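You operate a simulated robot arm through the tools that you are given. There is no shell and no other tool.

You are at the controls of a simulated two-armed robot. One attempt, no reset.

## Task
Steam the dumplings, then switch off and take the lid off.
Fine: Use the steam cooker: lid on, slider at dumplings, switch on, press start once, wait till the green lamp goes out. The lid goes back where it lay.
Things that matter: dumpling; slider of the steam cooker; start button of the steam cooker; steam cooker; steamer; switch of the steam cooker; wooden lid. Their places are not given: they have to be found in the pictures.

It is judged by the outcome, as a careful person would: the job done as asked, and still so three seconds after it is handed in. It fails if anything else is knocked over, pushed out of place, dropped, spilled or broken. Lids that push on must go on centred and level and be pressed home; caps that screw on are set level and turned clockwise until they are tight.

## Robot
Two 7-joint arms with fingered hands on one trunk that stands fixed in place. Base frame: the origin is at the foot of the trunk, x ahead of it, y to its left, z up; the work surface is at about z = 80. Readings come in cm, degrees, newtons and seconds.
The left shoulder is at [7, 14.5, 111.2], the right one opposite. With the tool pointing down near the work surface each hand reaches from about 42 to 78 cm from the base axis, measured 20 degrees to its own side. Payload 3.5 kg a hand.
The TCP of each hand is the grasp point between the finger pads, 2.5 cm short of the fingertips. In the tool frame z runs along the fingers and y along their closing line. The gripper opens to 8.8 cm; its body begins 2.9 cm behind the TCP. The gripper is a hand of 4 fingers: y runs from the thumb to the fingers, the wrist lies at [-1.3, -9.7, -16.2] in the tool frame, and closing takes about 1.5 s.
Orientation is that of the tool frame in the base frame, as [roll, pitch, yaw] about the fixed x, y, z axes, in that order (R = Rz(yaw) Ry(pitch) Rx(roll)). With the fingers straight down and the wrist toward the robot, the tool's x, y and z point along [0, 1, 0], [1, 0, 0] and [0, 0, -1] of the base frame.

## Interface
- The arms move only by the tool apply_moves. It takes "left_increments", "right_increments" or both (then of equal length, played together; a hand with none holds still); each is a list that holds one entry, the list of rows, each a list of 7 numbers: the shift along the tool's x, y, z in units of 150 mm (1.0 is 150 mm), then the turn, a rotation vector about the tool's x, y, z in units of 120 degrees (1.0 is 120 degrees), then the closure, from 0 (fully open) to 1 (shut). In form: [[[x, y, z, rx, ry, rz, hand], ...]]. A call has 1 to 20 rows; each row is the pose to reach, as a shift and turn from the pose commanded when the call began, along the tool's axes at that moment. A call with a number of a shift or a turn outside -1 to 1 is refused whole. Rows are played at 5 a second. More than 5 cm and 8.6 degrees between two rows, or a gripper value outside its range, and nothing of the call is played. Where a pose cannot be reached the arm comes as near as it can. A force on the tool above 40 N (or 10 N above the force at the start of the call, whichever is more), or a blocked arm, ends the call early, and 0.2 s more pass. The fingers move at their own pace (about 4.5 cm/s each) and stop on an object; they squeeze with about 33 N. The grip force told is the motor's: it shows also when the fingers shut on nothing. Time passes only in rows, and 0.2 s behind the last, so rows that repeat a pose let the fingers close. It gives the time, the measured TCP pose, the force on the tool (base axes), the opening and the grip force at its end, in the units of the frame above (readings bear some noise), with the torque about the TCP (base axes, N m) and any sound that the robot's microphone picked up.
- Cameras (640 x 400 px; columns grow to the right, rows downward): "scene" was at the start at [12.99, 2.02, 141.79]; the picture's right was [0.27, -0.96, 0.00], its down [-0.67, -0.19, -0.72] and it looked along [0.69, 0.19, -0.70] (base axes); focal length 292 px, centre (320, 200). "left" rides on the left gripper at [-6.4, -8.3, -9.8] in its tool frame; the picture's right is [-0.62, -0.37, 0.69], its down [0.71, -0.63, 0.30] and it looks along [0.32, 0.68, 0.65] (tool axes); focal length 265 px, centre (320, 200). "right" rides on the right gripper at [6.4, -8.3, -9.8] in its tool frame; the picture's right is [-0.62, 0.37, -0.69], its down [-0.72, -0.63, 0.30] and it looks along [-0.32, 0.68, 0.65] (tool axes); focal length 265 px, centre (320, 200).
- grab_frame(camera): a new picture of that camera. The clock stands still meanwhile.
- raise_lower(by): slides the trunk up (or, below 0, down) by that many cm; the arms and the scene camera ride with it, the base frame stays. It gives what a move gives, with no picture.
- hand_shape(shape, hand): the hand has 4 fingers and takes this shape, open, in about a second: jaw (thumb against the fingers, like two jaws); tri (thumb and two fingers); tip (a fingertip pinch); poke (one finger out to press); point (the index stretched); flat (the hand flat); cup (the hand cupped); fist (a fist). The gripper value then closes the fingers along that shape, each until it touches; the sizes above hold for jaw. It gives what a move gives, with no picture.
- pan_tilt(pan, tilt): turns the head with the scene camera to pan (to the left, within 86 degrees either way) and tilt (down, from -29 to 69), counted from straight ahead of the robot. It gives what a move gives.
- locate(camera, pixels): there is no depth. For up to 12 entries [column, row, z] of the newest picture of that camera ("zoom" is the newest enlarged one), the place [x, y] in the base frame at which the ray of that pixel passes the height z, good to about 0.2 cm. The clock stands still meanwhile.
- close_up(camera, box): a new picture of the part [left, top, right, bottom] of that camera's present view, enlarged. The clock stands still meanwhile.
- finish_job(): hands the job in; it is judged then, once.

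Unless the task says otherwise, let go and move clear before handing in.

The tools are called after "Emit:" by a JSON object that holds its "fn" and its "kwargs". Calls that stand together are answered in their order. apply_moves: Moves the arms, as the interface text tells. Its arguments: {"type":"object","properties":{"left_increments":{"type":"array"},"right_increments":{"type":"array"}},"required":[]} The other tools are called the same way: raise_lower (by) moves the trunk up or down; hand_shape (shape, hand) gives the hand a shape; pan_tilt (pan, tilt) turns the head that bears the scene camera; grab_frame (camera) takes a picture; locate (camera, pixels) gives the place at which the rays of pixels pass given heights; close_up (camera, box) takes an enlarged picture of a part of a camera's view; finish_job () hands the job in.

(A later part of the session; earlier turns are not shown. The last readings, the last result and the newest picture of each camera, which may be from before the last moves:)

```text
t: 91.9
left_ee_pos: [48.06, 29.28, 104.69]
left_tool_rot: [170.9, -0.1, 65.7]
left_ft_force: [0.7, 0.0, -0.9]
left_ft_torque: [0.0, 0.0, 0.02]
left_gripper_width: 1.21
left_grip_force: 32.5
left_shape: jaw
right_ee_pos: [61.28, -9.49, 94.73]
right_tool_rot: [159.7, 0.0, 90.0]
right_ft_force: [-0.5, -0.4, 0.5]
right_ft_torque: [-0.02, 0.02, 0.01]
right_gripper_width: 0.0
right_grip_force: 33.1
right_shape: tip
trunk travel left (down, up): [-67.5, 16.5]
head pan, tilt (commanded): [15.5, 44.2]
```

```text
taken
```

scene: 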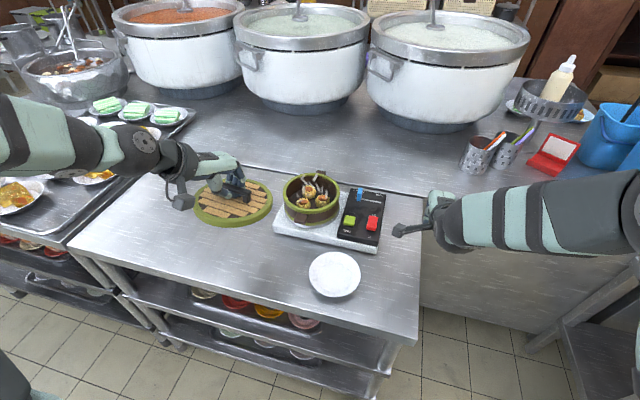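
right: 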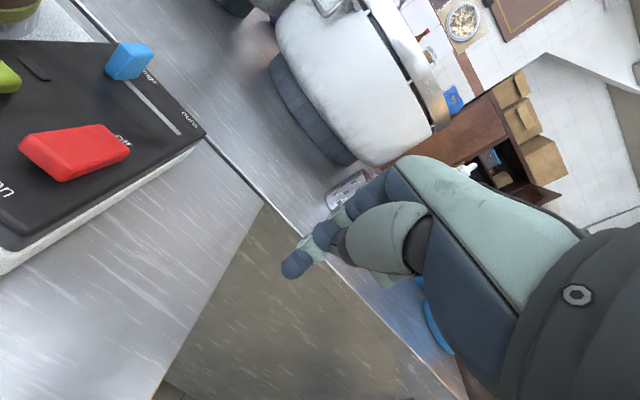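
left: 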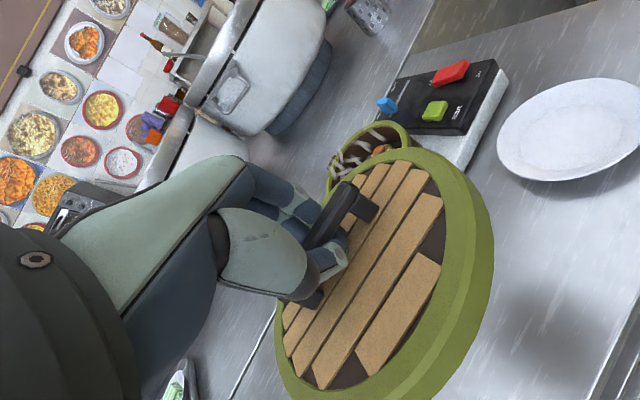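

The lid is over its old place. I'll descend to about 7 cm above the resting height and measure.

Emit:
{"fn": "apply_moves", "kwargs": {"left_increments": [[[0, -0.034, 0.214, 0, 0, 0, 1], [0, -0.068, 0.428, 0, 0, 0, 1], [0, -0.102, 0.642, 0, 0, 0, 1], [0, -0.1356, 0.856, 0, 0, 0, 1], [0, -0.1356, 0.856, 0, 0, 0, 1]]]}}

Emit:
{"fn": "close_up", "kwargs": {"camera": "scene", "box": [200, 190, 300, 300]}}

Emit:
{"fn": "grab_frame", "kwargs": {"camera": "left"}}

```text
t: 93.1
left_ee_pos: [47.96, 29.16, 91.76]
left_tool_rot: [171.0, 0.0, 65.7]
left_ft_force: [1.2, -0.8, -0.6]
left_ft_torque: [0.01, 0.0, -0.02]
left_gripper_width: 1.16
left_grip_force: 33.4
left_shape: jaw
right_ee_pos: [61.09, -9.46, 94.9]
right_tool_rot: [159.7, 0.0, 89.9]
right_ft_force: [-1.6, -1.1, 0.3]
right_ft_torque: [0.0, -0.01, 0.02]
right_gripper_width: 0.0
right_grip_force: 33.4
right_shape: tip
trunk travel left (down, up): [-67.5, 16.5]
head pan, tilt (commanded): [15.5, 44.2]
```

```text
3.64 times, centred on (250, 245) of scene
```

zoom: 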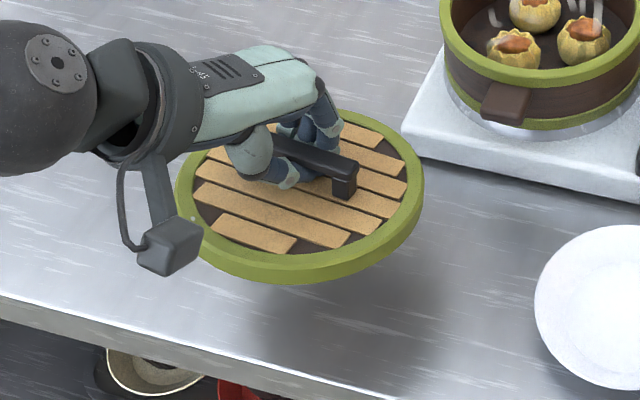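

```text
taken
```

left: 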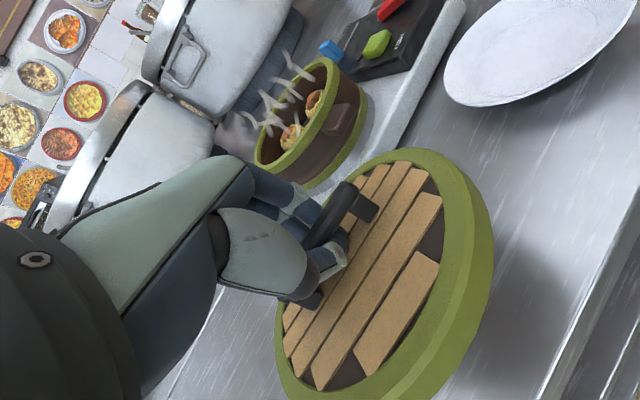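

Emit:
{"fn": "apply_moves", "kwargs": {"left_increments": [[[0, -0.0198, 0.125, 0, 0, 0, 1], [0, -0.0396, 0.25, 0, 0, 0, 1], [0, -0.0594, 0.3753, 0, 0, 0, 1], [0, -0.0594, 0.3753, 0, 0, 0, 1]]]}}

Emit:
{"fn": "close_up", "kwargs": {"camera": "scene", "box": [210, 220, 290, 300]}}

```text
t: 94.1
left_ee_pos: [48.09, 29.25, 86.01]
left_tool_rot: [171.1, 0.0, 65.8]
left_ft_force: [0.6, 1.0, -0.8]
left_ft_torque: [-0.01, -0.01, 0.05]
left_gripper_width: 1.18
left_grip_force: 32.7
left_shape: jaw
right_ee_pos: [61.22, -9.33, 94.88]
right_tool_rot: [159.8, -0.1, 90.0]
right_ft_force: [0.1, -0.2, 0.0]
right_ft_torque: [0.02, -0.02, -0.01]
right_gripper_width: 0.0
right_grip_force: 33.3
right_shape: tip
trunk travel left (down, up): [-67.5, 16.5]
head pan, tilt (commanded): [15.5, 44.2]
```

```text
5.00 times, centred on (250, 260) of scene
```

zoom: 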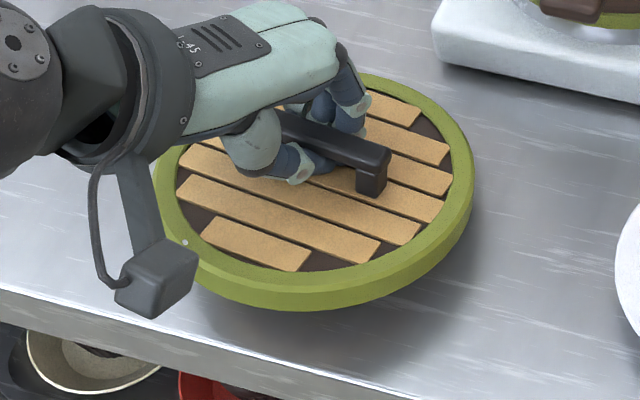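

The lid's axis ratio in this view is about 0.66 against the 0.80 expected, so the second grasp tilted it near-side-up by roughly 9° again. I'll raise it 2 cm and pitch the hand another -9° to level it before setting down.

Emit:
{"fn": "apply_moves", "kwargs": {"left_increments": [[[0, 0.0209, -0.1317, 0, 0, 0, 1], [0, 0.0209, -0.1317, -0.0375, 0, 0, 1], [0, 0.0209, -0.1317, -0.075, 0, 0, 1], [0, 0.0209, -0.1317, -0.075, 0, 0, 1]]]}}

Emit:
{"fn": "grab_frame", "kwargs": {"camera": "left"}}

Emit:
{"fn": "close_up", "kwargs": {"camera": "scene", "box": [210, 220, 290, 300]}}

```text
t: 95.1
left_ee_pos: [48.05, 29.23, 88.08]
left_tool_rot: [162.0, -0.1, 65.7]
left_ft_force: [-0.8, -0.1, 0.0]
left_ft_torque: [0.02, -0.01, 0.02]
left_gripper_width: 1.14
left_grip_force: 33.7
left_shape: jaw
right_ee_pos: [61.25, -9.46, 94.88]
right_tool_rot: [159.8, 0.0, 89.9]
right_ft_force: [0.4, -0.2, -0.6]
right_ft_torque: [0.01, -0.04, 0.02]
right_gripper_width: 0.01
right_grip_force: 33.0
right_shape: tip
trunk travel left (down, up): [-67.5, 16.5]
head pan, tilt (commanded): [15.5, 44.2]
```

```text
taken
```

left: 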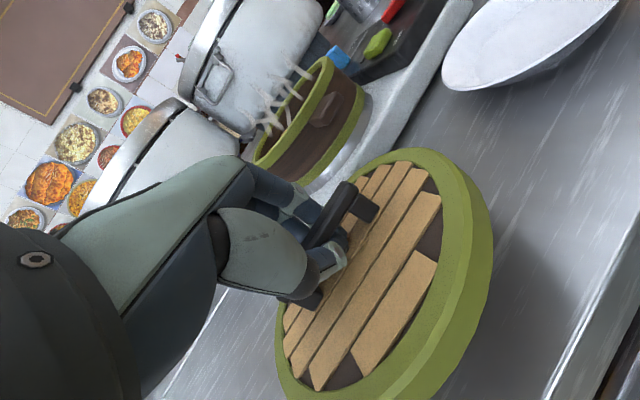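

```text
5.00 times, centred on (250, 260) of scene
```

zoom: 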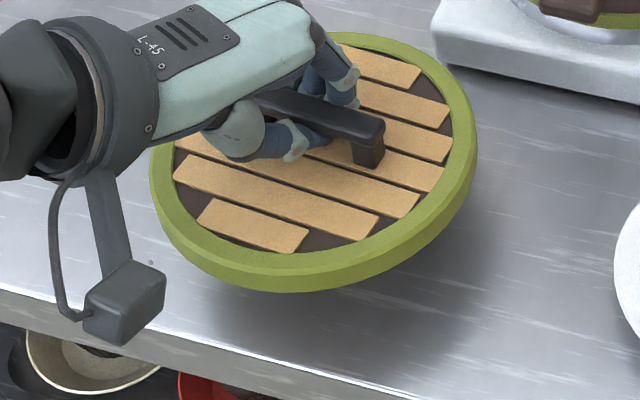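

Emit:
{"fn": "close_up", "kwargs": {"camera": "left", "box": [270, 130, 510, 400]}}

Emit:
{"fn": "close_up", "kwargs": {"camera": "scene", "box": [215, 222, 285, 290]}}

```text
1.48 times, centred on (390, 265) of left
```

zoom: 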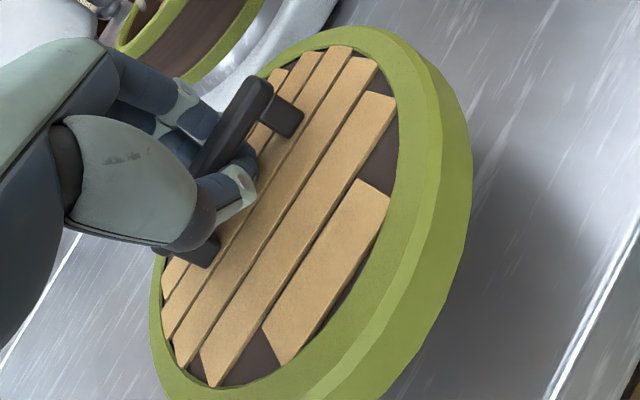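

```text
5.88 times, centred on (250, 256) of scene
```

zoom: 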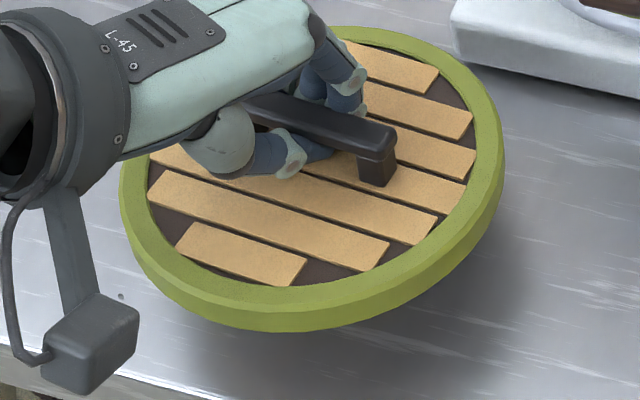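

Emit:
{"fn": "locate", "kwargs": {"camera": "zoom", "pixels": [[307, 257, 84], [307, 257, 87], [176, 250, 84], [176, 250, 87], [438, 215, 84], [438, 215, 87], [390, 240, 84], [390, 240, 87], [397, 133, 86], [397, 133, 89]]}}

Emit:
{"fn": "locate", "kwargs": {"camera": "left", "pixels": [[415.6, 251.5, 84], [415.6, 251.5, 87], [366.4, 377.7, 84], [366.4, 377.7, 87], [410.2, 168.5, 84], [410.2, 168.5, 87], [423.7, 192.1, 84], [423.7, 192.1, 87], [354.5, 183.3, 86], [354.5, 183.3, 89]]}}

```text
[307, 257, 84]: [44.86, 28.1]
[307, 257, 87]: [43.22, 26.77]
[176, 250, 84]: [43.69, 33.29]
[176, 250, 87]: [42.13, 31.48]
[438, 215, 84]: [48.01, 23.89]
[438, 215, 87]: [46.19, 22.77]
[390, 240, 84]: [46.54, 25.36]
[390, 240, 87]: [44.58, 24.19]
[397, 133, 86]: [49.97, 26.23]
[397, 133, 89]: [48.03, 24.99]
```

```text
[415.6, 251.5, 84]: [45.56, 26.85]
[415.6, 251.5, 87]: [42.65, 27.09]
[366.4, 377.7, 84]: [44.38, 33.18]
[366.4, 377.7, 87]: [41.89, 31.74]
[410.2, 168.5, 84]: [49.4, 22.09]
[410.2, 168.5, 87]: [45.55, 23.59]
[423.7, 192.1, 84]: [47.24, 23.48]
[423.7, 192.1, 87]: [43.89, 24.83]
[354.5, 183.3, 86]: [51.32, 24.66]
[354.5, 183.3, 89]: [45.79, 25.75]
```

Emit:
{"fn": "locate", "kwargs": {"camera": "zoom", "pixels": [[473, 117, 84], [473, 117, 87], [477, 150, 84], [477, 150, 87], [467, 185, 84], [467, 185, 87], [505, 150, 84], [505, 150, 87]]}}

Emit:
{"fn": "locate", "kwargs": {"camera": "left", "pixels": [[356.2, 177.2, 84], [356.2, 177.2, 87], [378.5, 165.8, 84], [378.5, 165.8, 87], [396.7, 161, 84], [396.7, 161, 87]]}}

```text
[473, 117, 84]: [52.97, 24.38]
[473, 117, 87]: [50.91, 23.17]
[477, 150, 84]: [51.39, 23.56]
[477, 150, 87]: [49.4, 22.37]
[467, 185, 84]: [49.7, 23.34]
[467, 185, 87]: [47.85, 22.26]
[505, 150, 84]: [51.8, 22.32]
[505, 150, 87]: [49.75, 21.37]
```

```text
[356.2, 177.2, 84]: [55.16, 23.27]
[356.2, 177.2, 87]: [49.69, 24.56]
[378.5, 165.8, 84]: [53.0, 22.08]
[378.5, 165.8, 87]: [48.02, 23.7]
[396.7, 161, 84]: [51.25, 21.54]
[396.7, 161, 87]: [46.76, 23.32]
```

The triangulated plank corners are at z about 86.0 on the near side and 85.7 on the far side, so the lid is now level to within about 2.5°. I'll check its centre and yaw before lowering.

Emit:
{"fn": "locate", "kwargs": {"camera": "zoom", "pixels": [[196, 222, 86], [307, 257, 86], [176, 250, 86], [293, 285, 86], [150, 180, 85.9], [390, 240, 85.9], [505, 150, 85.7], [120, 185, 85.9], [290, 306, 86], [450, 62, 85.6], [505, 190, 84.5], [290, 330, 84.6]]}}

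```text
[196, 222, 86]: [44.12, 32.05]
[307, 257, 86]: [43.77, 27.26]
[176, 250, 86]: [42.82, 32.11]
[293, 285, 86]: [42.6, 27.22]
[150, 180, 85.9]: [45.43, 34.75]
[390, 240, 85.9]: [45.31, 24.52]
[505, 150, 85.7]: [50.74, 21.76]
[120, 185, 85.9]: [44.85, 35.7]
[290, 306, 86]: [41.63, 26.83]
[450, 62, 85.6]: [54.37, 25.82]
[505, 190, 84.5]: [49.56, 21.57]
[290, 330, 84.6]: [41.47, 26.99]
```

The lid centre is at about (48.2, 29.2) with yaw about 86–87°, against the original (48.5, 29.1) and 82.7°. I'll correct by (+0.25, -0.1) and -4° while lowering to just above the table.

Emit:
{"fn": "apply_moves", "kwargs": {"left_increments": [[[0.0003, -0.014, 0.0585, 0, -0.0034, 0.0106, 1], [0.0005, -0.0285, 0.117, 0, -0.0069, 0.0211, 1], [0.0008, -0.0428, 0.1755, 0, -0.0103, 0.0317, 1], [0.0008, -0.0571, 0.2338, 0, -0.0103, 0.0317, 1], [0.0008, -0.0571, 0.2338, 0, -0.0103, 0.0317, 1]]]}}

Emit:
{"fn": "close_up", "kwargs": {"camera": "scene", "box": [210, 220, 290, 300]}}

```text
t: 96.3
left_ee_pos: [48.26, 29.18, 84.54]
left_tool_rot: [161.8, 0.0, 61.6]
left_ft_force: [-0.5, 0.3, 5.4]
left_ft_torque: [-0.03, -0.29, 0.0]
left_gripper_width: 1.19
left_grip_force: 33.2
left_shape: jaw
right_ee_pos: [61.18, -9.46, 95.02]
right_tool_rot: [159.8, 0.0, 90.0]
right_ft_force: [0.7, -0.3, 0.0]
right_ft_torque: [0.01, 0.0, 0.01]
right_gripper_width: 0.0
right_grip_force: 33.2
right_shape: tip
trunk travel left (down, up): [-67.5, 16.5]
head pan, tilt (commanded): [15.5, 44.2]
```

```text
5.00 times, centred on (250, 260) of scene
```

zoom: 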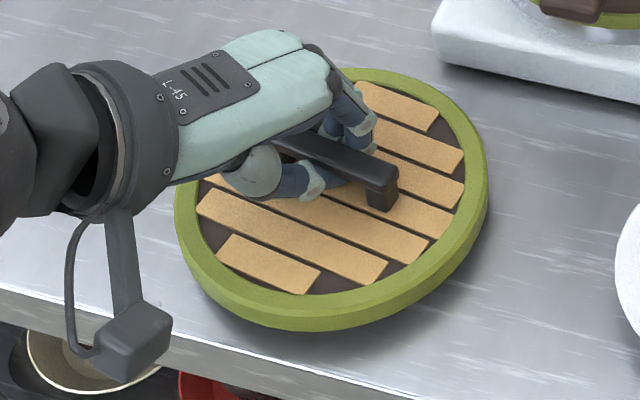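

The lid now matches the original picture almost exactly (left 175, right 488, bottom 331; it was 175, 487 and 333). It's touching the table with 5 N, so I'll settle it a little more and open slightly.

Emit:
{"fn": "apply_moves", "kwargs": {"left_increments": [[[0, -0.0031, 0.0095, 0, 0, 0, 1], [0, -0.0062, 0.019, 0, 0, 0, 1], [0, -0.0062, 0.019, 0, 0, 0, 1]]]}}

Emit:
{"fn": "close_up", "kwargs": {"camera": "scene", "box": [210, 220, 290, 300]}}

```text
t: 97.1
left_ee_pos: [48.06, 29.05, 84.39]
left_tool_rot: [161.8, -0.1, 61.7]
left_ft_force: [-3.2, 1.2, 13.3]
left_ft_torque: [-0.32, -0.57, 0.0]
left_gripper_width: 1.21
left_grip_force: 33.1
left_shape: jaw
right_ee_pos: [61.06, -9.44, 95.06]
right_tool_rot: [159.6, 0.0, 90.0]
right_ft_force: [0.2, 0.0, 0.0]
right_ft_torque: [0.03, 0.01, 0.0]
right_gripper_width: 0.0
right_grip_force: 32.7
right_shape: tip
trunk travel left (down, up): [-67.5, 16.5]
head pan, tilt (commanded): [15.5, 44.2]
```

```text
5.00 times, centred on (250, 260) of scene
```

zoom: 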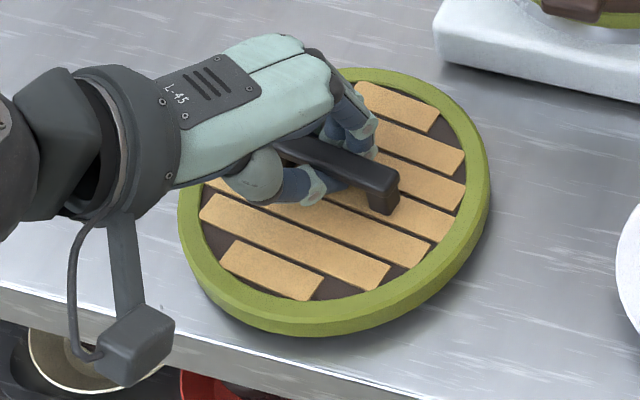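

Emit:
{"fn": "apply_moves", "kwargs": {"left_increments": [[[0, 0.0062, -0.019, 0, 0, 0, 1], [0, 0.0062, -0.019, 0, 0, 0, 0.9], [0, 0.0062, -0.019, 0, 0, 0, 0.82], [0, 0.0093, -0.0285, 0, 0, 0, 0.78], [0, 0.0124, -0.038, 0, 0, 0, 0.75], [0, 0.0124, -0.038, 0, 0, 0, 0.75]]]}}

Emit:
{"fn": "close_up", "kwargs": {"camera": "scene", "box": [210, 220, 290, 300]}}

Emit:
{"fn": "grab_frame", "kwargs": {"camera": "left"}}

```text
t: 98.5
left_ee_pos: [48.21, 29.09, 84.72]
left_tool_rot: [162.0, 0.0, 61.7]
left_ft_force: [0.3, -1.1, 3.3]
left_ft_torque: [-0.16, -0.14, 0.04]
left_gripper_width: 2.29
left_grip_force: 0.0
left_shape: jaw
right_ee_pos: [61.28, -9.47, 94.96]
right_tool_rot: [159.7, 0.0, 89.8]
right_ft_force: [-0.4, -0.1, 0.1]
right_ft_torque: [0.02, -0.02, -0.02]
right_gripper_width: 0.01
right_grip_force: 33.2
right_shape: tip
trunk travel left (down, up): [-67.5, 16.5]
head pan, tilt (commanded): [15.5, 44.2]
```

```text
5.00 times, centred on (250, 260) of scene
```

zoom: 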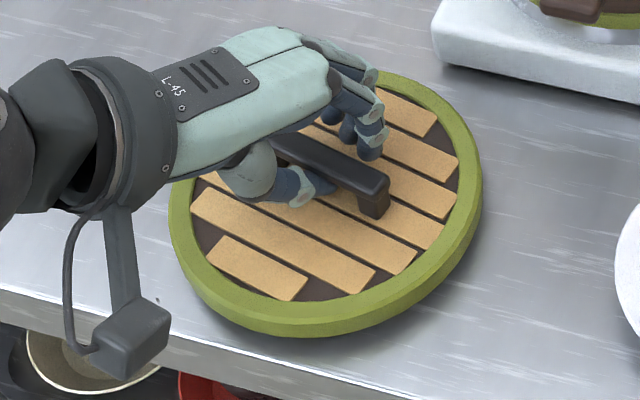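

```text
taken
```

left: 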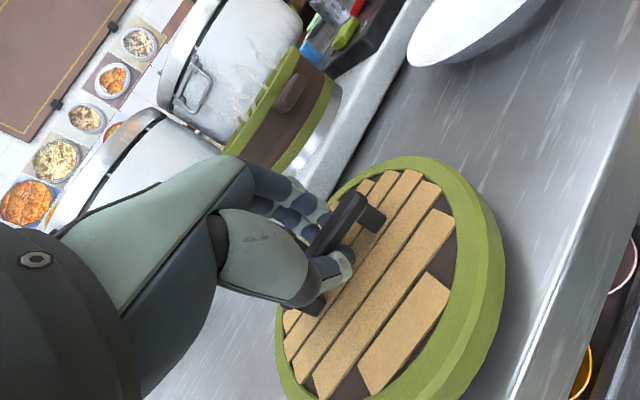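

The lid settled flat, about 0.3 cm from its original spot. I'll withdraw along the finger direction while opening wider, so the fingers don't drag the bar.

Emit:
{"fn": "apply_moves", "kwargs": {"left_increments": [[[0, 0, -0.02, 0, 0, 0, 0.73], [0, 0, -0.045, 0, 0, 0, 0.66], [0, 0, -0.07, 0, 0, 0, 0.58], [0, 0, -0.1, 0, 0, 0, 0.5], [0, 0, -0.14, 0, 0, 0, 0.4], [0, 0, -0.2, 0, 0, 0, 0.3], [0, 0, -0.3, 0, 0, 0, 0.2], [0, 0, -0.42, 0, 0, 0, 0.1], [0, 0, -0.55, 0, 0, 0, 0], [0, 0, -0.55, 0, 0, 0, 0]]]}}

Emit:
{"fn": "close_up", "kwargs": {"camera": "scene", "box": [210, 220, 290, 300]}}

Emit:
{"fn": "grab_frame", "kwargs": {"camera": "left"}}

```text
t: 100.7
left_ee_pos: [46.03, 30.32, 92.62]
left_tool_rot: [162.1, 0.1, 61.7]
left_ft_force: [0.0, 1.0, -0.7]
left_ft_torque: [-0.01, 0.02, 0.01]
left_gripper_width: 8.79
left_grip_force: 0.0
left_shape: jaw
right_ee_pos: [61.31, -9.39, 94.92]
right_tool_rot: [159.9, 0.1, 90.0]
right_ft_force: [-0.5, 0.2, 0.1]
right_ft_torque: [-0.02, -0.03, -0.02]
right_gripper_width: 0.0
right_grip_force: 33.3
right_shape: tip
trunk travel left (down, up): [-67.5, 16.5]
head pan, tilt (commanded): [15.5, 44.2]
```

```text
5.00 times, centred on (250, 260) of scene
```

zoom: 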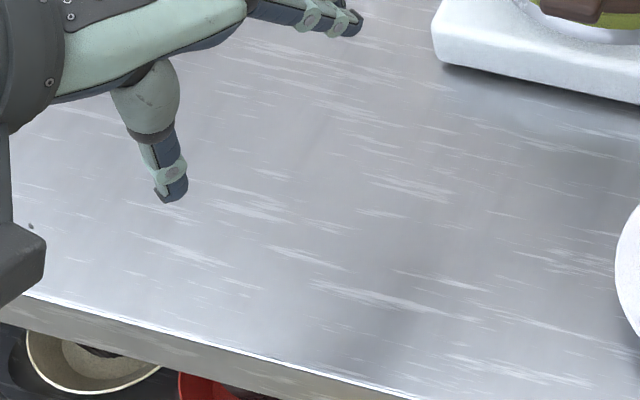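

```text
taken
```

left: 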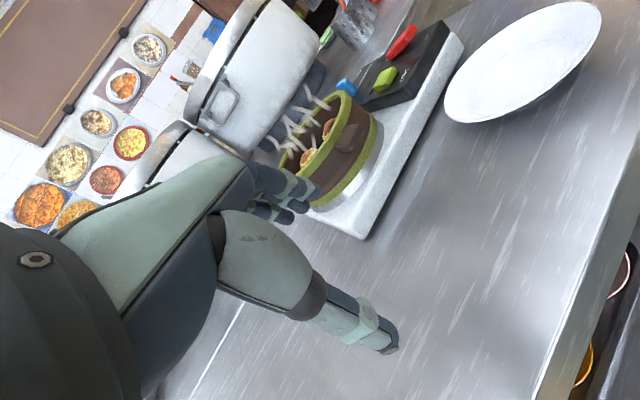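

The lid is not in this crop any more. I'll look at the whole scene right away.

Emit:
{"fn": "grab_frame", "kwargs": {"camera": "scene"}}

Emit:
{"fn": "grab_frame", "kwargs": {"camera": "right"}}

```text
taken
```

scene: 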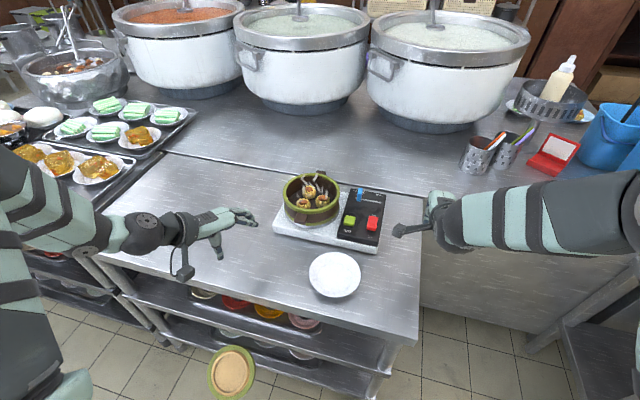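

```text
taken
```

right: 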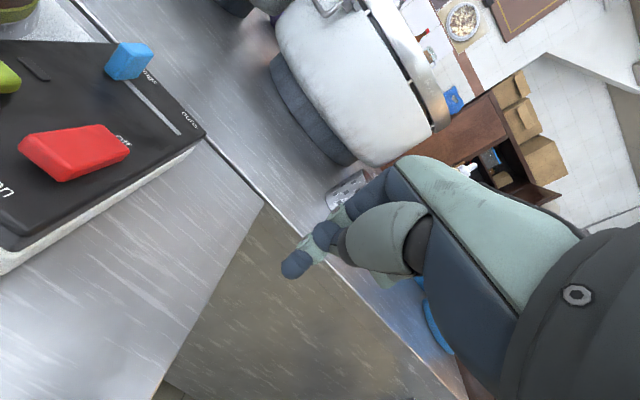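

The lid was dragged off by the fingers and now lies on the floor, at (231,372) in the scene. The trunk can go down, so I'll try to recover it. First a closer look.

Emit:
{"fn": "close_up", "kwargs": {"camera": "scene", "box": [180, 330, 290, 400]}}

Emit:
{"fn": "locate", "kwargs": {"camera": "scene", "pixels": [[231, 372, 0], [231, 372, 4], [208, 372, 2], [255, 372, 2], [233, 346, 2], [231, 398, 2], [385, 385, 20], [95, 255, 80], [415, 345, 80]]}}

```text
5.71 times, centred on (235, 365) of scene
```

zoom: 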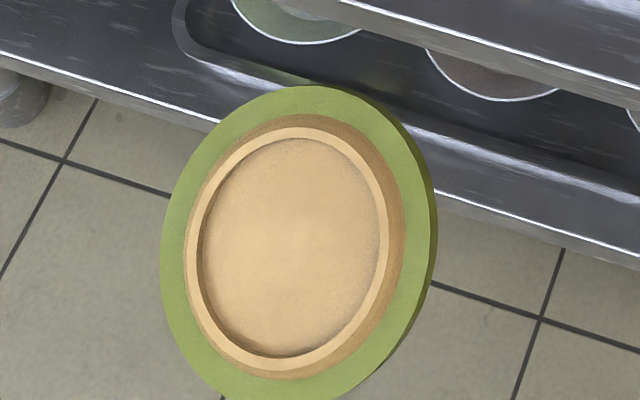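

```text
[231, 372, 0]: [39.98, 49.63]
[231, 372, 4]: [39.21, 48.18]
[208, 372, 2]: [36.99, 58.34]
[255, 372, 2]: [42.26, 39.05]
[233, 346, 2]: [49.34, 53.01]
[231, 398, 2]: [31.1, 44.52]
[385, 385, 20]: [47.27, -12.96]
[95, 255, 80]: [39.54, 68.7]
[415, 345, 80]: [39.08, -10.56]
```

Its apparent size says it is still in mid-air, near (29, 30, 57), in front of the table edge. I'll let time pass without moving and see where it lands.

Emit:
{"fn": "apply_moves", "kwargs": {"left_increments": [[[0, 0, 0, 0, 0, 0, 0], [0, 0, 0, 0, 0, 0, 0], [0, 0, 0, 0, 0, 0, 0], [0, 0, 0, 0, 0, 0, 0], [0, 0, 0, 0, 0, 0, 0], [0, 0, 0, 0, 0, 0, 0], [0, 0, 0, 0, 0, 0, 0], [0, 0, 0, 0, 0, 0, 0], [0, 0, 0, 0, 0, 0, 0], [0, 0, 0, 0, 0, 0, 0]]]}}

Emit:
{"fn": "pan_tilt", "kwargs": {"pan": 30, "tilt": 65}}

Emit:
{"fn": "grab_frame", "kwargs": {"camera": "scene"}}

```text
t: 102.9
left_ee_pos: [45.95, 30.28, 92.7]
left_tool_rot: [162.0, 0.1, 61.7]
left_ft_force: [0.2, 0.2, -0.5]
left_ft_torque: [0.0, 0.02, 0.02]
left_gripper_width: 8.78
left_grip_force: 0.1
left_shape: jaw
right_ee_pos: [61.22, -9.37, 94.88]
right_tool_rot: [159.8, 0.2, 89.8]
right_ft_force: [-0.3, -1.0, 0.9]
right_ft_torque: [-0.04, 0.0, 0.02]
right_gripper_width: 0.0
right_grip_force: 33.0
right_shape: tip
trunk travel left (down, up): [-67.5, 16.5]
head pan, tilt (commanded): [15.5, 44.2]
```

```text
t: 103.8
left_ee_pos: [45.93, 30.26, 92.69]
left_tool_rot: [162.0, 0.0, 61.7]
left_ft_force: [-0.7, -0.2, 0.0]
left_ft_torque: [0.01, 0.0, 0.01]
left_gripper_width: 8.78
left_grip_force: 0.1
left_shape: jaw
right_ee_pos: [61.27, -9.38, 94.89]
right_tool_rot: [159.8, 0.0, 90.0]
right_ft_force: [0.0, -0.8, 0.7]
right_ft_torque: [0.02, 0.0, -0.04]
right_gripper_width: 0.0
right_grip_force: 33.2
right_shape: tip
trunk travel left (down, up): [-67.5, 16.5]
head pan, tilt (commanded): [30.0, 65.0]
```

```text
taken
```

scene: 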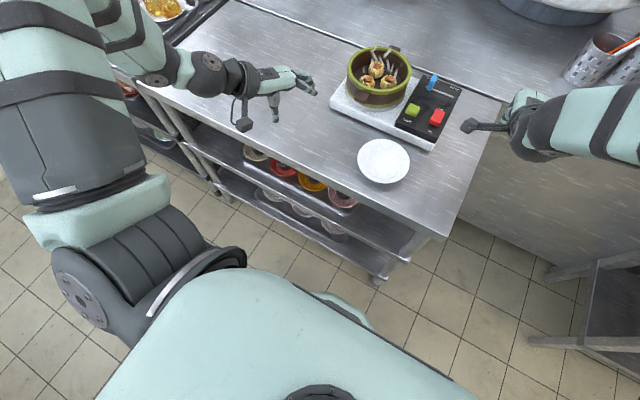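

The lid isn't visible here; it may be nearer my base or have rolled. I'll look around.

Emit:
{"fn": "pan_tilt", "kwargs": {"pan": 70, "tilt": 60}}

Emit:
{"fn": "grab_frame", "kwargs": {"camera": "scene"}}

Emit:
{"fn": "pan_tilt", "kwargs": {"pan": 0, "tilt": 69}}

Emit:
{"fn": "grab_frame", "kwargs": {"camera": "scene"}}

Emit:
{"fn": "pan_tilt", "kwargs": {"pan": -45, "tilt": 60}}

Emit:
{"fn": "grab_frame", "kwargs": {"camera": "scene"}}

Emit:
{"fn": "grab_frame", "kwargs": {"camera": "left"}}

```text
t: 104.8
left_ee_pos: [45.99, 30.38, 92.51]
left_tool_rot: [162.0, 0.0, 61.7]
left_ft_force: [0.3, -0.3, 0.0]
left_ft_torque: [-0.03, 0.0, -0.01]
left_gripper_width: 8.79
left_grip_force: 0.1
left_shape: jaw
right_ee_pos: [61.27, -9.42, 94.88]
right_tool_rot: [159.8, 0.0, 89.9]
right_ft_force: [-0.1, 0.1, -0.1]
right_ft_torque: [-0.01, 0.02, 0.02]
right_gripper_width: 0.01
right_grip_force: 33.6
right_shape: tip
trunk travel left (down, up): [-67.5, 16.5]
head pan, tilt (commanded): [70.0, 60.0]
```

```text
taken
```

scene: 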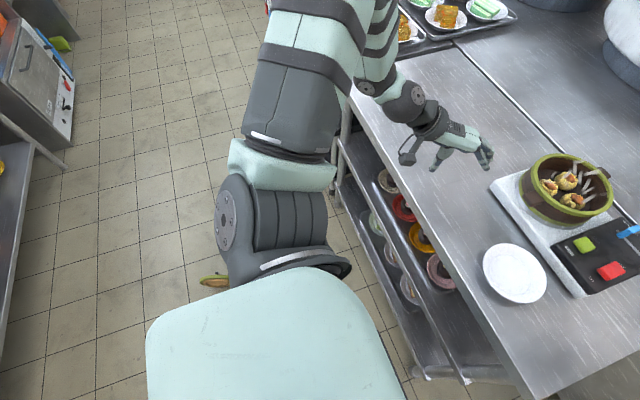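

```text
t: 106.2
left_ee_pos: [45.92, 30.5, 92.52]
left_tool_rot: [161.9, 0.0, 61.8]
left_ft_force: [0.3, 0.9, 0.8]
left_ft_torque: [0.03, -0.03, -0.04]
left_gripper_width: 8.75
left_grip_force: 0.0
left_shape: jaw
right_ee_pos: [61.18, -9.32, 94.88]
right_tool_rot: [159.8, 0.2, 90.0]
right_ft_force: [0.2, -0.5, -0.3]
right_ft_torque: [0.03, -0.01, -0.05]
right_gripper_width: 0.0
right_grip_force: 33.5
right_shape: tip
trunk travel left (down, up): [-67.5, 16.5]
head pan, tilt (commanded): [0.0, 68.8]
```

```text
taken
```

scene: 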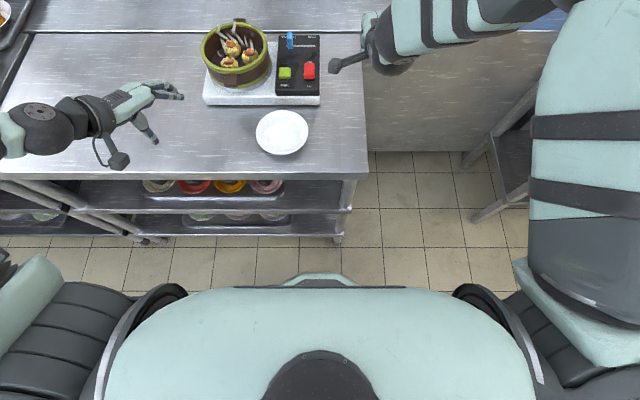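

```text
t: 107.4
left_ee_pos: [45.97, 30.43, 92.61]
left_tool_rot: [162.0, 0.0, 61.7]
left_ft_force: [-0.3, 0.9, 0.3]
left_ft_torque: [0.01, -0.01, 0.0]
left_gripper_width: 8.75
left_grip_force: 0.1
left_shape: jaw
right_ee_pos: [61.22, -9.39, 94.83]
right_tool_rot: [159.7, 0.2, 90.0]
right_ft_force: [0.1, -0.3, -0.8]
right_ft_torque: [0.0, -0.02, -0.02]
right_gripper_width: 0.0
right_grip_force: 33.4
right_shape: tip
trunk travel left (down, up): [-67.5, 16.5]
head pan, tilt (commanded): [-45.0, 60.0]
```

```text
taken
```

scene: 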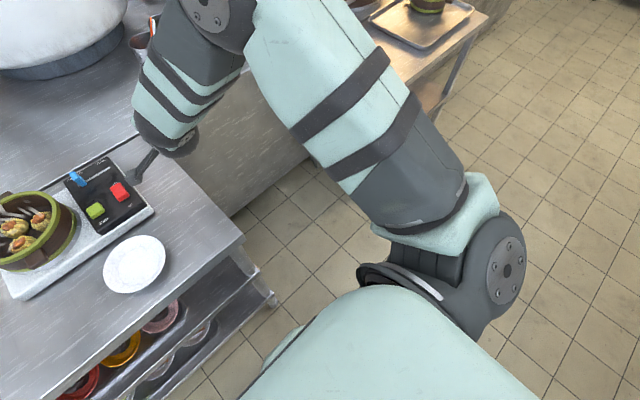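

```text
taken
```

left: 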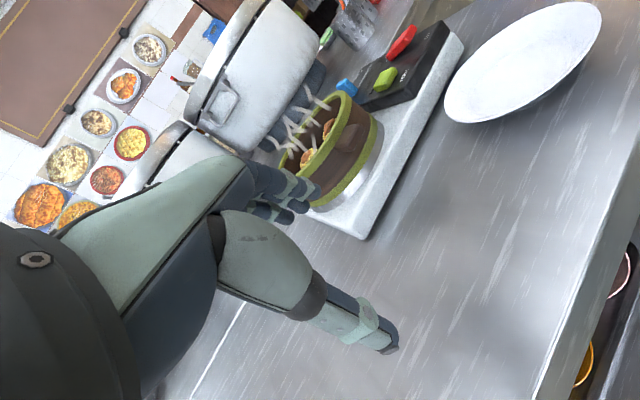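

In the pan-70 view a green-brown sliver shows at (213,281), beside the shoulder and probably the lid on the floor. I'll look closer there.

Emit:
{"fn": "pan_tilt", "kwargs": {"pan": 80, "tilt": 65}}

Emit:
{"fn": "grab_frame", "kwargs": {"camera": "scene"}}

```text
t: 109.4
left_ee_pos: [45.98, 30.36, 92.48]
left_tool_rot: [162.0, 0.0, 61.7]
left_ft_force: [-0.3, 0.2, 0.8]
left_ft_torque: [0.0, 0.02, -0.05]
left_gripper_width: 8.83
left_grip_force: 0.1
left_shape: jaw
right_ee_pos: [61.41, -9.43, 94.96]
right_tool_rot: [159.8, 0.0, 90.0]
right_ft_force: [1.3, 0.1, -0.2]
right_ft_torque: [0.0, -0.01, 0.02]
right_gripper_width: 0.0
right_grip_force: 32.8
right_shape: tip
trunk travel left (down, up): [-67.5, 16.5]
head pan, tilt (commanded): [80.0, 65.0]
```

```text
taken
```

scene: 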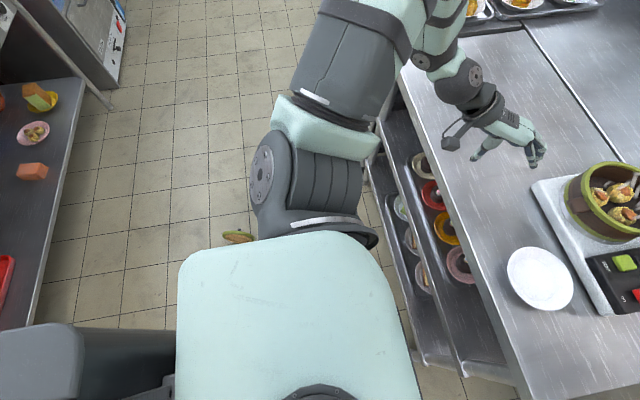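

Emit:
{"fn": "close_up", "kwargs": {"camera": "scene", "box": [200, 210, 290, 260]}}

Emit:
{"fn": "locate", "kwargs": {"camera": "scene", "pixels": [[238, 236, 0], [238, 236, 5], [222, 234, 0], [255, 236, 0], [238, 230, 0]]}}

```text
7.11 times, centred on (245, 235) of scene
```

zoom: 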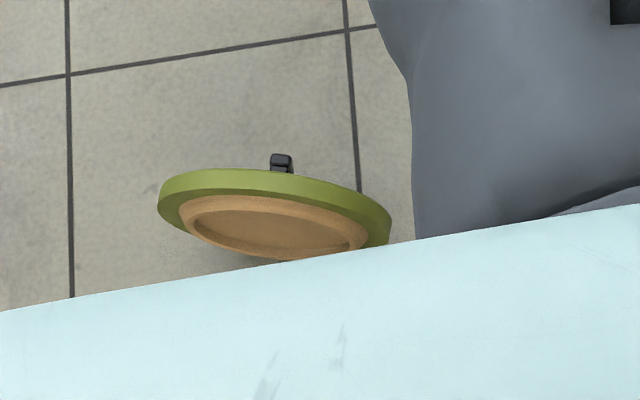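

```text
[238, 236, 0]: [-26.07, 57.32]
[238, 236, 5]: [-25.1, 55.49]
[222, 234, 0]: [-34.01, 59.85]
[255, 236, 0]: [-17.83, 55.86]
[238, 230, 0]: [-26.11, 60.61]
```

The lid is on the floor at about (-26, 57), standing nearly on edge, and perhaps still rolling. I'll check whether it is moving.

Emit:
{"fn": "pan_tilt", "kwargs": {"pan": 86, "tilt": 60}}

Emit:
{"fn": "grab_frame", "kwargs": {"camera": "scene"}}

Emit:
{"fn": "close_up", "kwargs": {"camera": "scene", "box": [200, 180, 300, 260]}}

```text
t: 110.1
left_ee_pos: [45.96, 30.45, 92.65]
left_tool_rot: [162.0, 0.0, 61.7]
left_ft_force: [0.1, 0.3, -1.0]
left_ft_torque: [-0.03, 0.02, -0.01]
left_gripper_width: 8.74
left_grip_force: 0.0
left_shape: jaw
right_ee_pos: [61.3, -9.43, 95.01]
right_tool_rot: [159.7, 0.1, 89.9]
right_ft_force: [-1.3, 1.0, 0.1]
right_ft_torque: [0.0, 0.0, -0.01]
right_gripper_width: 0.0
right_grip_force: 33.1
right_shape: tip
trunk travel left (down, up): [-67.5, 16.5]
head pan, tilt (commanded): [85.9, 60.0]
```

```text
taken
```

scene: 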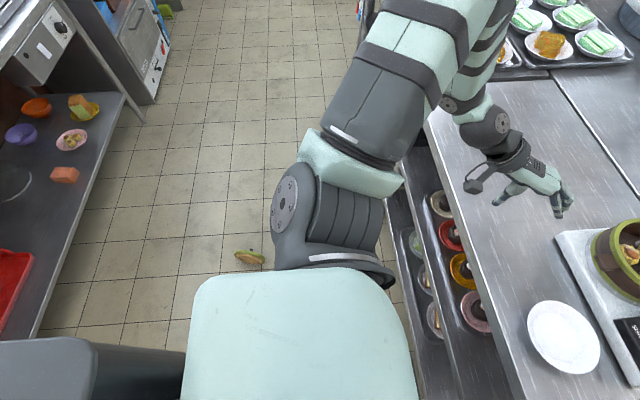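

```text
5.00 times, centred on (250, 220) of scene
```

zoom: 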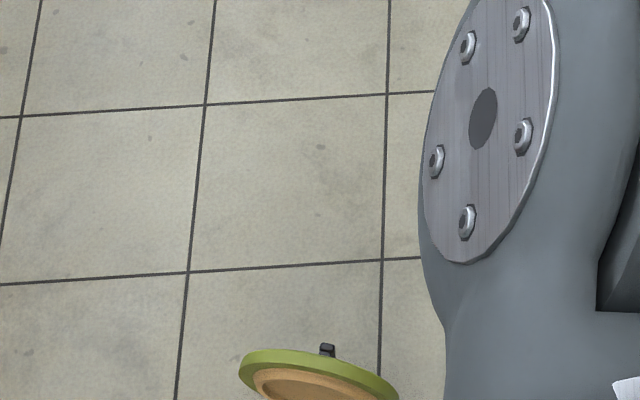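

The lid rests on the floor on my left-rear, standing on its edge. The trunk can descend 67 cm, so I'll attempt a careful recovery, starting by lifting both hands clear of the table.

Emit:
{"fn": "apply_moves", "kwargs": {"left_increments": [[[0, 0.077, -0.238, 0, 0, 0, 0], [0, 0.155, -0.476, 0, 0, 0, 0], [0, 0.232, -0.713, 0, 0, 0, 0], [0, 0.309, -0.951, 0, 0, 0, 0], [0, 0.309, -0.951, 0, 0, 0, 0]]], "right_increments": [[[0, 0.08, -0.22, 0, 0, 0, 1], [0, 0.17, -0.45, 0, 0, 0, 1], [0, 0.25, -0.68, 0, 0, 0, 1], [0, 0.33, -0.9, 0, 0, 0, 1], [0, 0.33, -0.9, 0, 0, 0, 1]]]}}

Emit:
{"fn": "pan_tilt", "kwargs": {"pan": -30, "tilt": 50}}

Emit:
{"fn": "grab_frame", "kwargs": {"camera": "scene"}}

```text
t: 111.3
left_ee_pos: [45.96, 30.36, 107.49]
left_tool_rot: [162.1, 0.1, 61.6]
left_ft_force: [0.1, 0.6, -0.9]
left_ft_torque: [-0.02, 0.04, -0.04]
left_gripper_width: 8.77
left_grip_force: 0.0
left_shape: jaw
right_ee_pos: [61.21, -9.44, 109.3]
right_tool_rot: [159.9, 0.1, 90.0]
right_ft_force: [-0.2, -0.3, 1.1]
right_ft_torque: [0.03, -0.02, 0.01]
right_gripper_width: 0.03
right_grip_force: 32.9
right_shape: tip
trunk travel left (down, up): [-67.5, 16.5]
head pan, tilt (commanded): [85.9, 60.0]
```

```text
t: 113.2
left_ee_pos: [45.97, 30.37, 107.54]
left_tool_rot: [162.0, 0.0, 61.7]
left_ft_force: [-0.2, -0.1, -0.1]
left_ft_torque: [0.02, 0.02, 0.0]
left_gripper_width: 8.76
left_grip_force: 0.0
left_shape: jaw
right_ee_pos: [61.2, -9.5, 109.24]
right_tool_rot: [159.8, 0.1, 90.0]
right_ft_force: [-0.6, 0.0, -0.3]
right_ft_torque: [-0.01, -0.01, -0.01]
right_gripper_width: 0.03
right_grip_force: 33.1
right_shape: tip
trunk travel left (down, up): [-67.5, 16.5]
head pan, tilt (commanded): [-30.0, 50.0]
```

```text
taken
```

scene: 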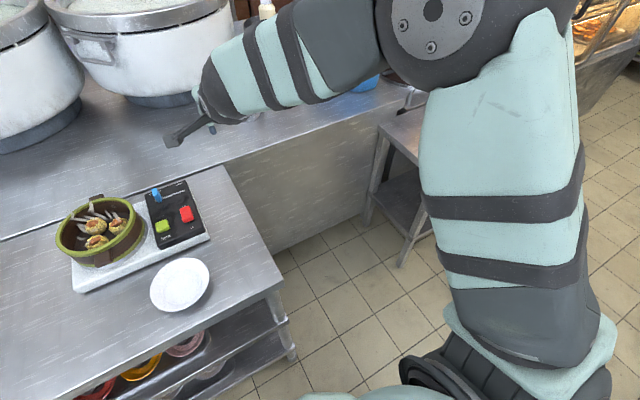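

The aisle is free closer to my body. I'll retract both hands from over the table toward the aisle on each side, in two stages.

Emit:
{"fn": "apply_moves", "kwargs": {"left_increments": [[[0.019, -0.161, -0.052, 0, 0, 0, 0], [0.039, -0.323, -0.105, 0, 0, 0, 0], [0.058, -0.484, -0.157, 0, 0, 0, 0], [0.078, -0.646, -0.21, 0, 0, 0, 0], [0.097, -0.807, -0.262, 0, 0, 0, 0], [0.097, -0.807, -0.262, 0, 0, 0, 0]]], "right_increments": [[[-0.19, -0.19, -0.07, 0, 0, 0, 1], [-0.38, -0.38, -0.14, 0, 0, 0, 1], [-0.57, -0.57, -0.21, 0, 0, 0, 1], [-0.76, -0.76, -0.28, 0, 0, 0, 1], [-0.95, -0.95, -0.35, 0, 0, 0, 1], [-0.95, -0.95, -0.35, 0, 0, 0, 1]]]}}

Emit:
{"fn": "apply_moves", "kwargs": {"left_increments": [[[0.019, -0.161, -0.052, 0, 0, 0, 0], [0.039, -0.323, -0.105, 0, 0, 0, 0], [0.058, -0.484, -0.157, 0, 0, 0, 0], [0.078, -0.646, -0.21, 0, 0, 0, 0], [0.097, -0.807, -0.262, 0, 0, 0, 0], [0.097, -0.807, -0.262, 0, 0, 0, 0]]], "right_increments": [[[-0.19, -0.19, -0.07, 0, 0, 0, 1], [-0.38, -0.38, -0.14, 0, 0, 0, 1], [-0.57, -0.57, -0.21, 0, 0, 0, 1], [-0.76, -0.76, -0.28, 0, 0, 0, 1], [-0.95, -0.95, -0.35, 0, 0, 0, 1], [-0.95, -0.95, -0.35, 0, 0, 0, 1]]]}}

Emit:
{"fn": "grab_frame", "kwargs": {"camera": "scene"}}

Emit:
{"fn": "grab_frame", "kwargs": {"camera": "left"}}

Emit:
{"fn": "grab_frame", "kwargs": {"camera": "right"}}

```text
t: 114.6
left_ee_pos: [35.38, 38.04, 107.43]
left_tool_rot: [161.9, 0.1, 61.6]
left_ft_force: [0.0, 1.5, 0.5]
left_ft_torque: [0.0, 0.01, -0.02]
left_gripper_width: 8.79
left_grip_force: 0.0
left_shape: jaw
right_ee_pos: [46.11, -23.55, 109.32]
right_tool_rot: [159.8, 0.2, 90.0]
right_ft_force: [-0.3, -1.3, -0.8]
right_ft_torque: [-0.03, 0.05, -0.03]
right_gripper_width: 0.0
right_grip_force: 33.2
right_shape: tip
trunk travel left (down, up): [-67.5, 16.5]
head pan, tilt (commanded): [-30.0, 50.0]
```

```text
t: 116.0
left_ee_pos: [26.08, 44.32, 106.1]
left_tool_rot: [162.2, -0.1, 61.7]
left_ft_force: [0.3, 0.7, -0.3]
left_ft_torque: [-0.01, 0.01, -0.03]
left_gripper_width: 8.82
left_grip_force: 0.2
left_shape: jaw
left hand out of reach, approached as far as the arm can: row 5, 6
right_ee_pos: [39.93, -33.09, 107.91]
right_tool_rot: [159.7, 0.2, 89.9]
right_ft_force: [0.2, -0.8, -0.1]
right_ft_torque: [0.03, -0.01, 0.0]
right_gripper_width: 0.0
right_grip_force: 32.6
right_shape: tip
right hand out of reach, approached as far as the arm can: row 2, 3, 4, 5, 6
trunk travel left (down, up): [-67.5, 16.5]
head pan, tilt (commanded): [-30.0, 50.0]
```

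```text
taken
```

scene: 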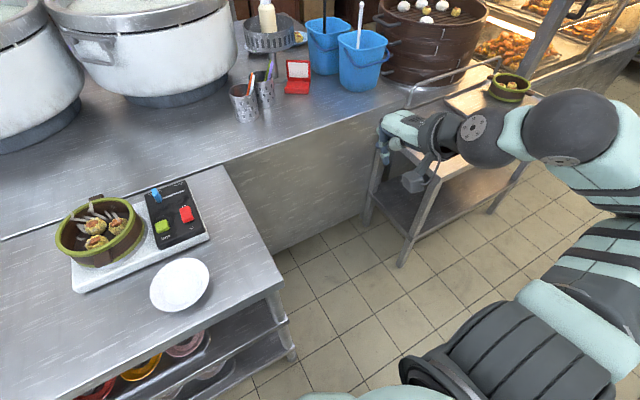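

```text
taken
```

left: 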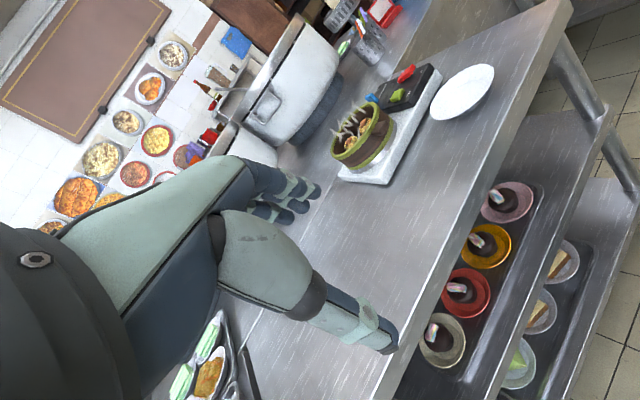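

```text
taken
```

right: 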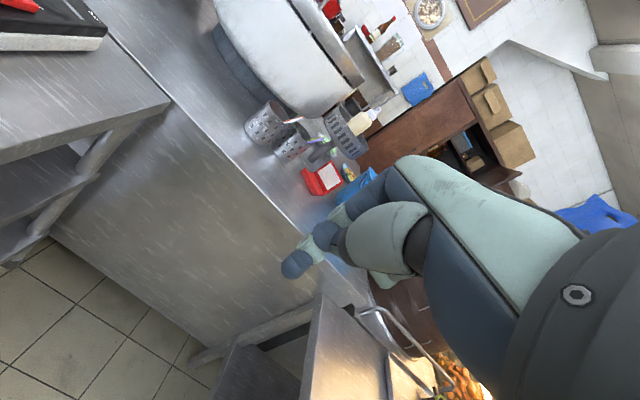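

Emit:
{"fn": "locate", "kwargs": {"camera": "scene", "pixels": [[400, 264, 0], [365, 222, 0], [490, 213, 0], [292, 360, 0], [283, 280, 80], [382, 130, 70], [545, 65, 110], [480, 130, 107]]}}

Emit:
{"fn": "pan_tilt", "kwargs": {"pan": -75, "tilt": 50}}

Emit:
{"fn": "grab_frame", "kwargs": {"camera": "scene"}}

Emit:
{"fn": "pan_tilt", "kwargs": {"pan": 75, "tilt": 45}}

Emit:
{"fn": "grab_frame", "kwargs": {"camera": "scene"}}

```text
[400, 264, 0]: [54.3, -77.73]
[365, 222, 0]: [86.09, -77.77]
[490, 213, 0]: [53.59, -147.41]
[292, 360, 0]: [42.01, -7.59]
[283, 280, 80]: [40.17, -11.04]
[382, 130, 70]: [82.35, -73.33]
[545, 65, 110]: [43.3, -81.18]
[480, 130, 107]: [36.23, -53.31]
```

```text
t: 117.2
left_ee_pos: [26.24, 44.46, 106.01]
left_tool_rot: [162.2, 0.0, 61.7]
left_ft_force: [-0.3, -0.5, -0.3]
left_ft_torque: [0.01, 0.01, 0.02]
left_gripper_width: 8.78
left_grip_force: 0.1
left_shape: jaw
right_ee_pos: [39.88, -33.09, 108.04]
right_tool_rot: [159.9, 0.0, 89.9]
right_ft_force: [0.0, 0.1, -0.9]
right_ft_torque: [-0.04, 0.0, 0.02]
right_gripper_width: 0.0
right_grip_force: 32.6
right_shape: tip
trunk travel left (down, up): [-67.5, 16.5]
head pan, tilt (commanded): [-75.0, 50.0]
```

```text
taken
```

scene: 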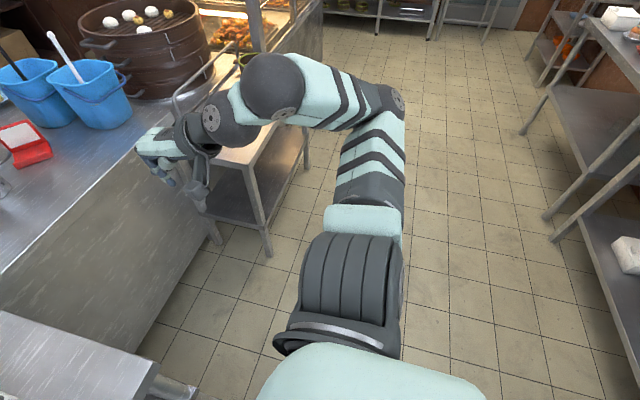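

```text
t: 119.5
left_ee_pos: [26.11, 44.3, 106.14]
left_tool_rot: [162.2, 0.0, 61.7]
left_ft_force: [-0.3, -0.8, 0.5]
left_ft_torque: [0.01, -0.01, 0.03]
left_gripper_width: 8.8
left_grip_force: 0.2
left_shape: jaw
right_ee_pos: [39.94, -33.03, 107.96]
right_tool_rot: [159.8, 0.0, 90.0]
right_ft_force: [-0.3, 0.7, 0.6]
right_ft_torque: [-0.02, 0.03, -0.01]
right_gripper_width: 0.0
right_grip_force: 32.9
right_shape: tip
trunk travel left (down, up): [-67.5, 16.5]
head pan, tilt (commanded): [75.0, 45.0]
```

```text
taken
```

scene: 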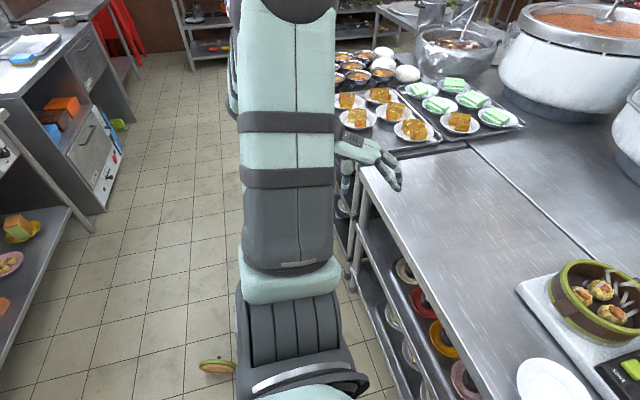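

The left hand needs to turn outward to follow the swing. I'll rotate it about the vertical in steps while pulling it back into the aisle.

Emit:
{"fn": "apply_moves", "kwargs": {"left_increments": [[[0.01, -0.071, -0.023, 0, 0.0189, -0.058, 0], [0.02, -0.142, -0.046, 0, 0.0378, -0.116, 0], [0.03, -0.213, -0.069, 0, 0.0567, -0.174, 0], [0.041, -0.284, -0.092, 0, 0.0757, -0.232, 0], [0.051, -0.355, -0.115, 0, 0.0946, -0.29, 0], [0.061, -0.427, -0.139, 0, 0.1135, -0.348, 0], [0.071, -0.498, -0.162, 0, 0.1324, -0.407, 0], [0.081, -0.569, -0.185, 0, 0.1513, -0.465, 0], [0.092, -0.64, -0.208, 0, 0.1702, -0.523, 0], [0.102, -0.711, -0.231, 0, 0.1892, -0.581, 0], [0.112, -0.782, -0.254, 0, 0.2081, -0.639, 0], [0.122, -0.853, -0.277, 0, 0.227, -0.697, 0], [0.122, -0.853, -0.277, 0, 0.227, -0.697, 0]]]}}

Emit:
{"fn": "grab_frame", "kwargs": {"camera": "scene"}}

Emit:
{"fn": "grab_frame", "kwargs": {"camera": "left"}}

```text
t: 122.3
left_ee_pos: [15.15, 55.07, 107.29]
left_tool_rot: [161.9, 0.0, 149.7]
left_ft_force: [0.0, -0.2, -0.1]
left_ft_torque: [0.03, -0.03, 0.01]
left_gripper_width: 8.77
left_grip_force: 0.0
left_shape: jaw
left hand out of reach, approached as far as the arm can: row 9, 10, 11, 12, 13
right_ee_pos: [39.94, -33.11, 107.95]
right_tool_rot: [159.9, 0.1, 89.9]
right_ft_force: [-0.2, -0.2, 1.1]
right_ft_torque: [0.02, 0.01, 0.0]
right_gripper_width: 0.0
right_grip_force: 33.3
right_shape: tip
trunk travel left (down, up): [-67.5, 16.5]
head pan, tilt (commanded): [75.0, 45.0]
```

```text
taken
```

scene: 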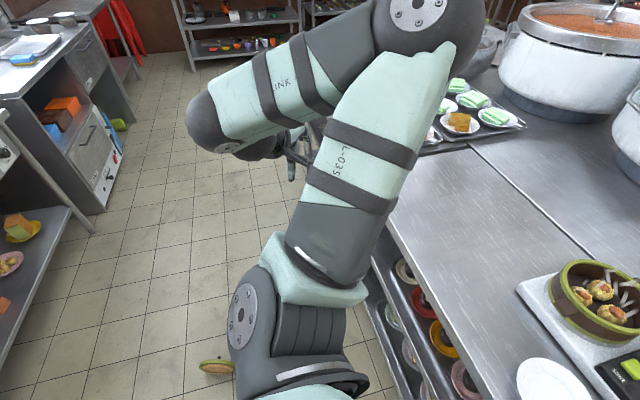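

```text
taken
```

left: 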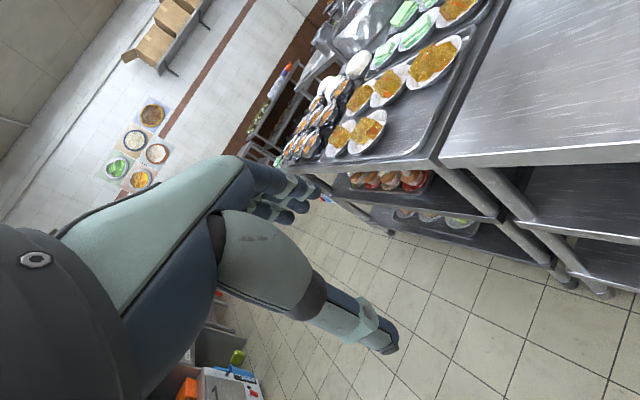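

Emit:
{"fn": "locate", "kwargs": {"camera": "scene", "pixels": [[95, 232, 0], [68, 210, 50], [0, 365, 50], [108, 210, 0], [215, 367, 0], [215, 367, 5], [395, 235, 80], [440, 150, 80], [300, 160, 107]]}}

Emit:
{"fn": "close_up", "kwargs": {"camera": "scene", "box": [170, 330, 280, 400]}}

```text
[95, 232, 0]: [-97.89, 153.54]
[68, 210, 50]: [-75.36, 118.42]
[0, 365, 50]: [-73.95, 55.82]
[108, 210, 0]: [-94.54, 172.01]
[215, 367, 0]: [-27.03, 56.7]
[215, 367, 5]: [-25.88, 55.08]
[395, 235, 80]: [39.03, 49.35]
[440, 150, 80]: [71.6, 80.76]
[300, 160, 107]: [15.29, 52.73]
```

```text
5.71 times, centred on (225, 365) of scene
```

zoom: 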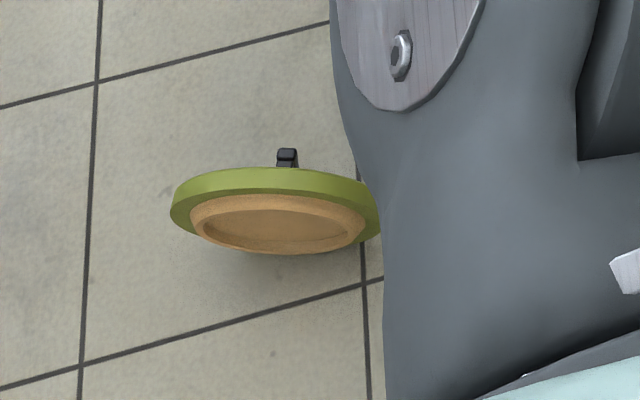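

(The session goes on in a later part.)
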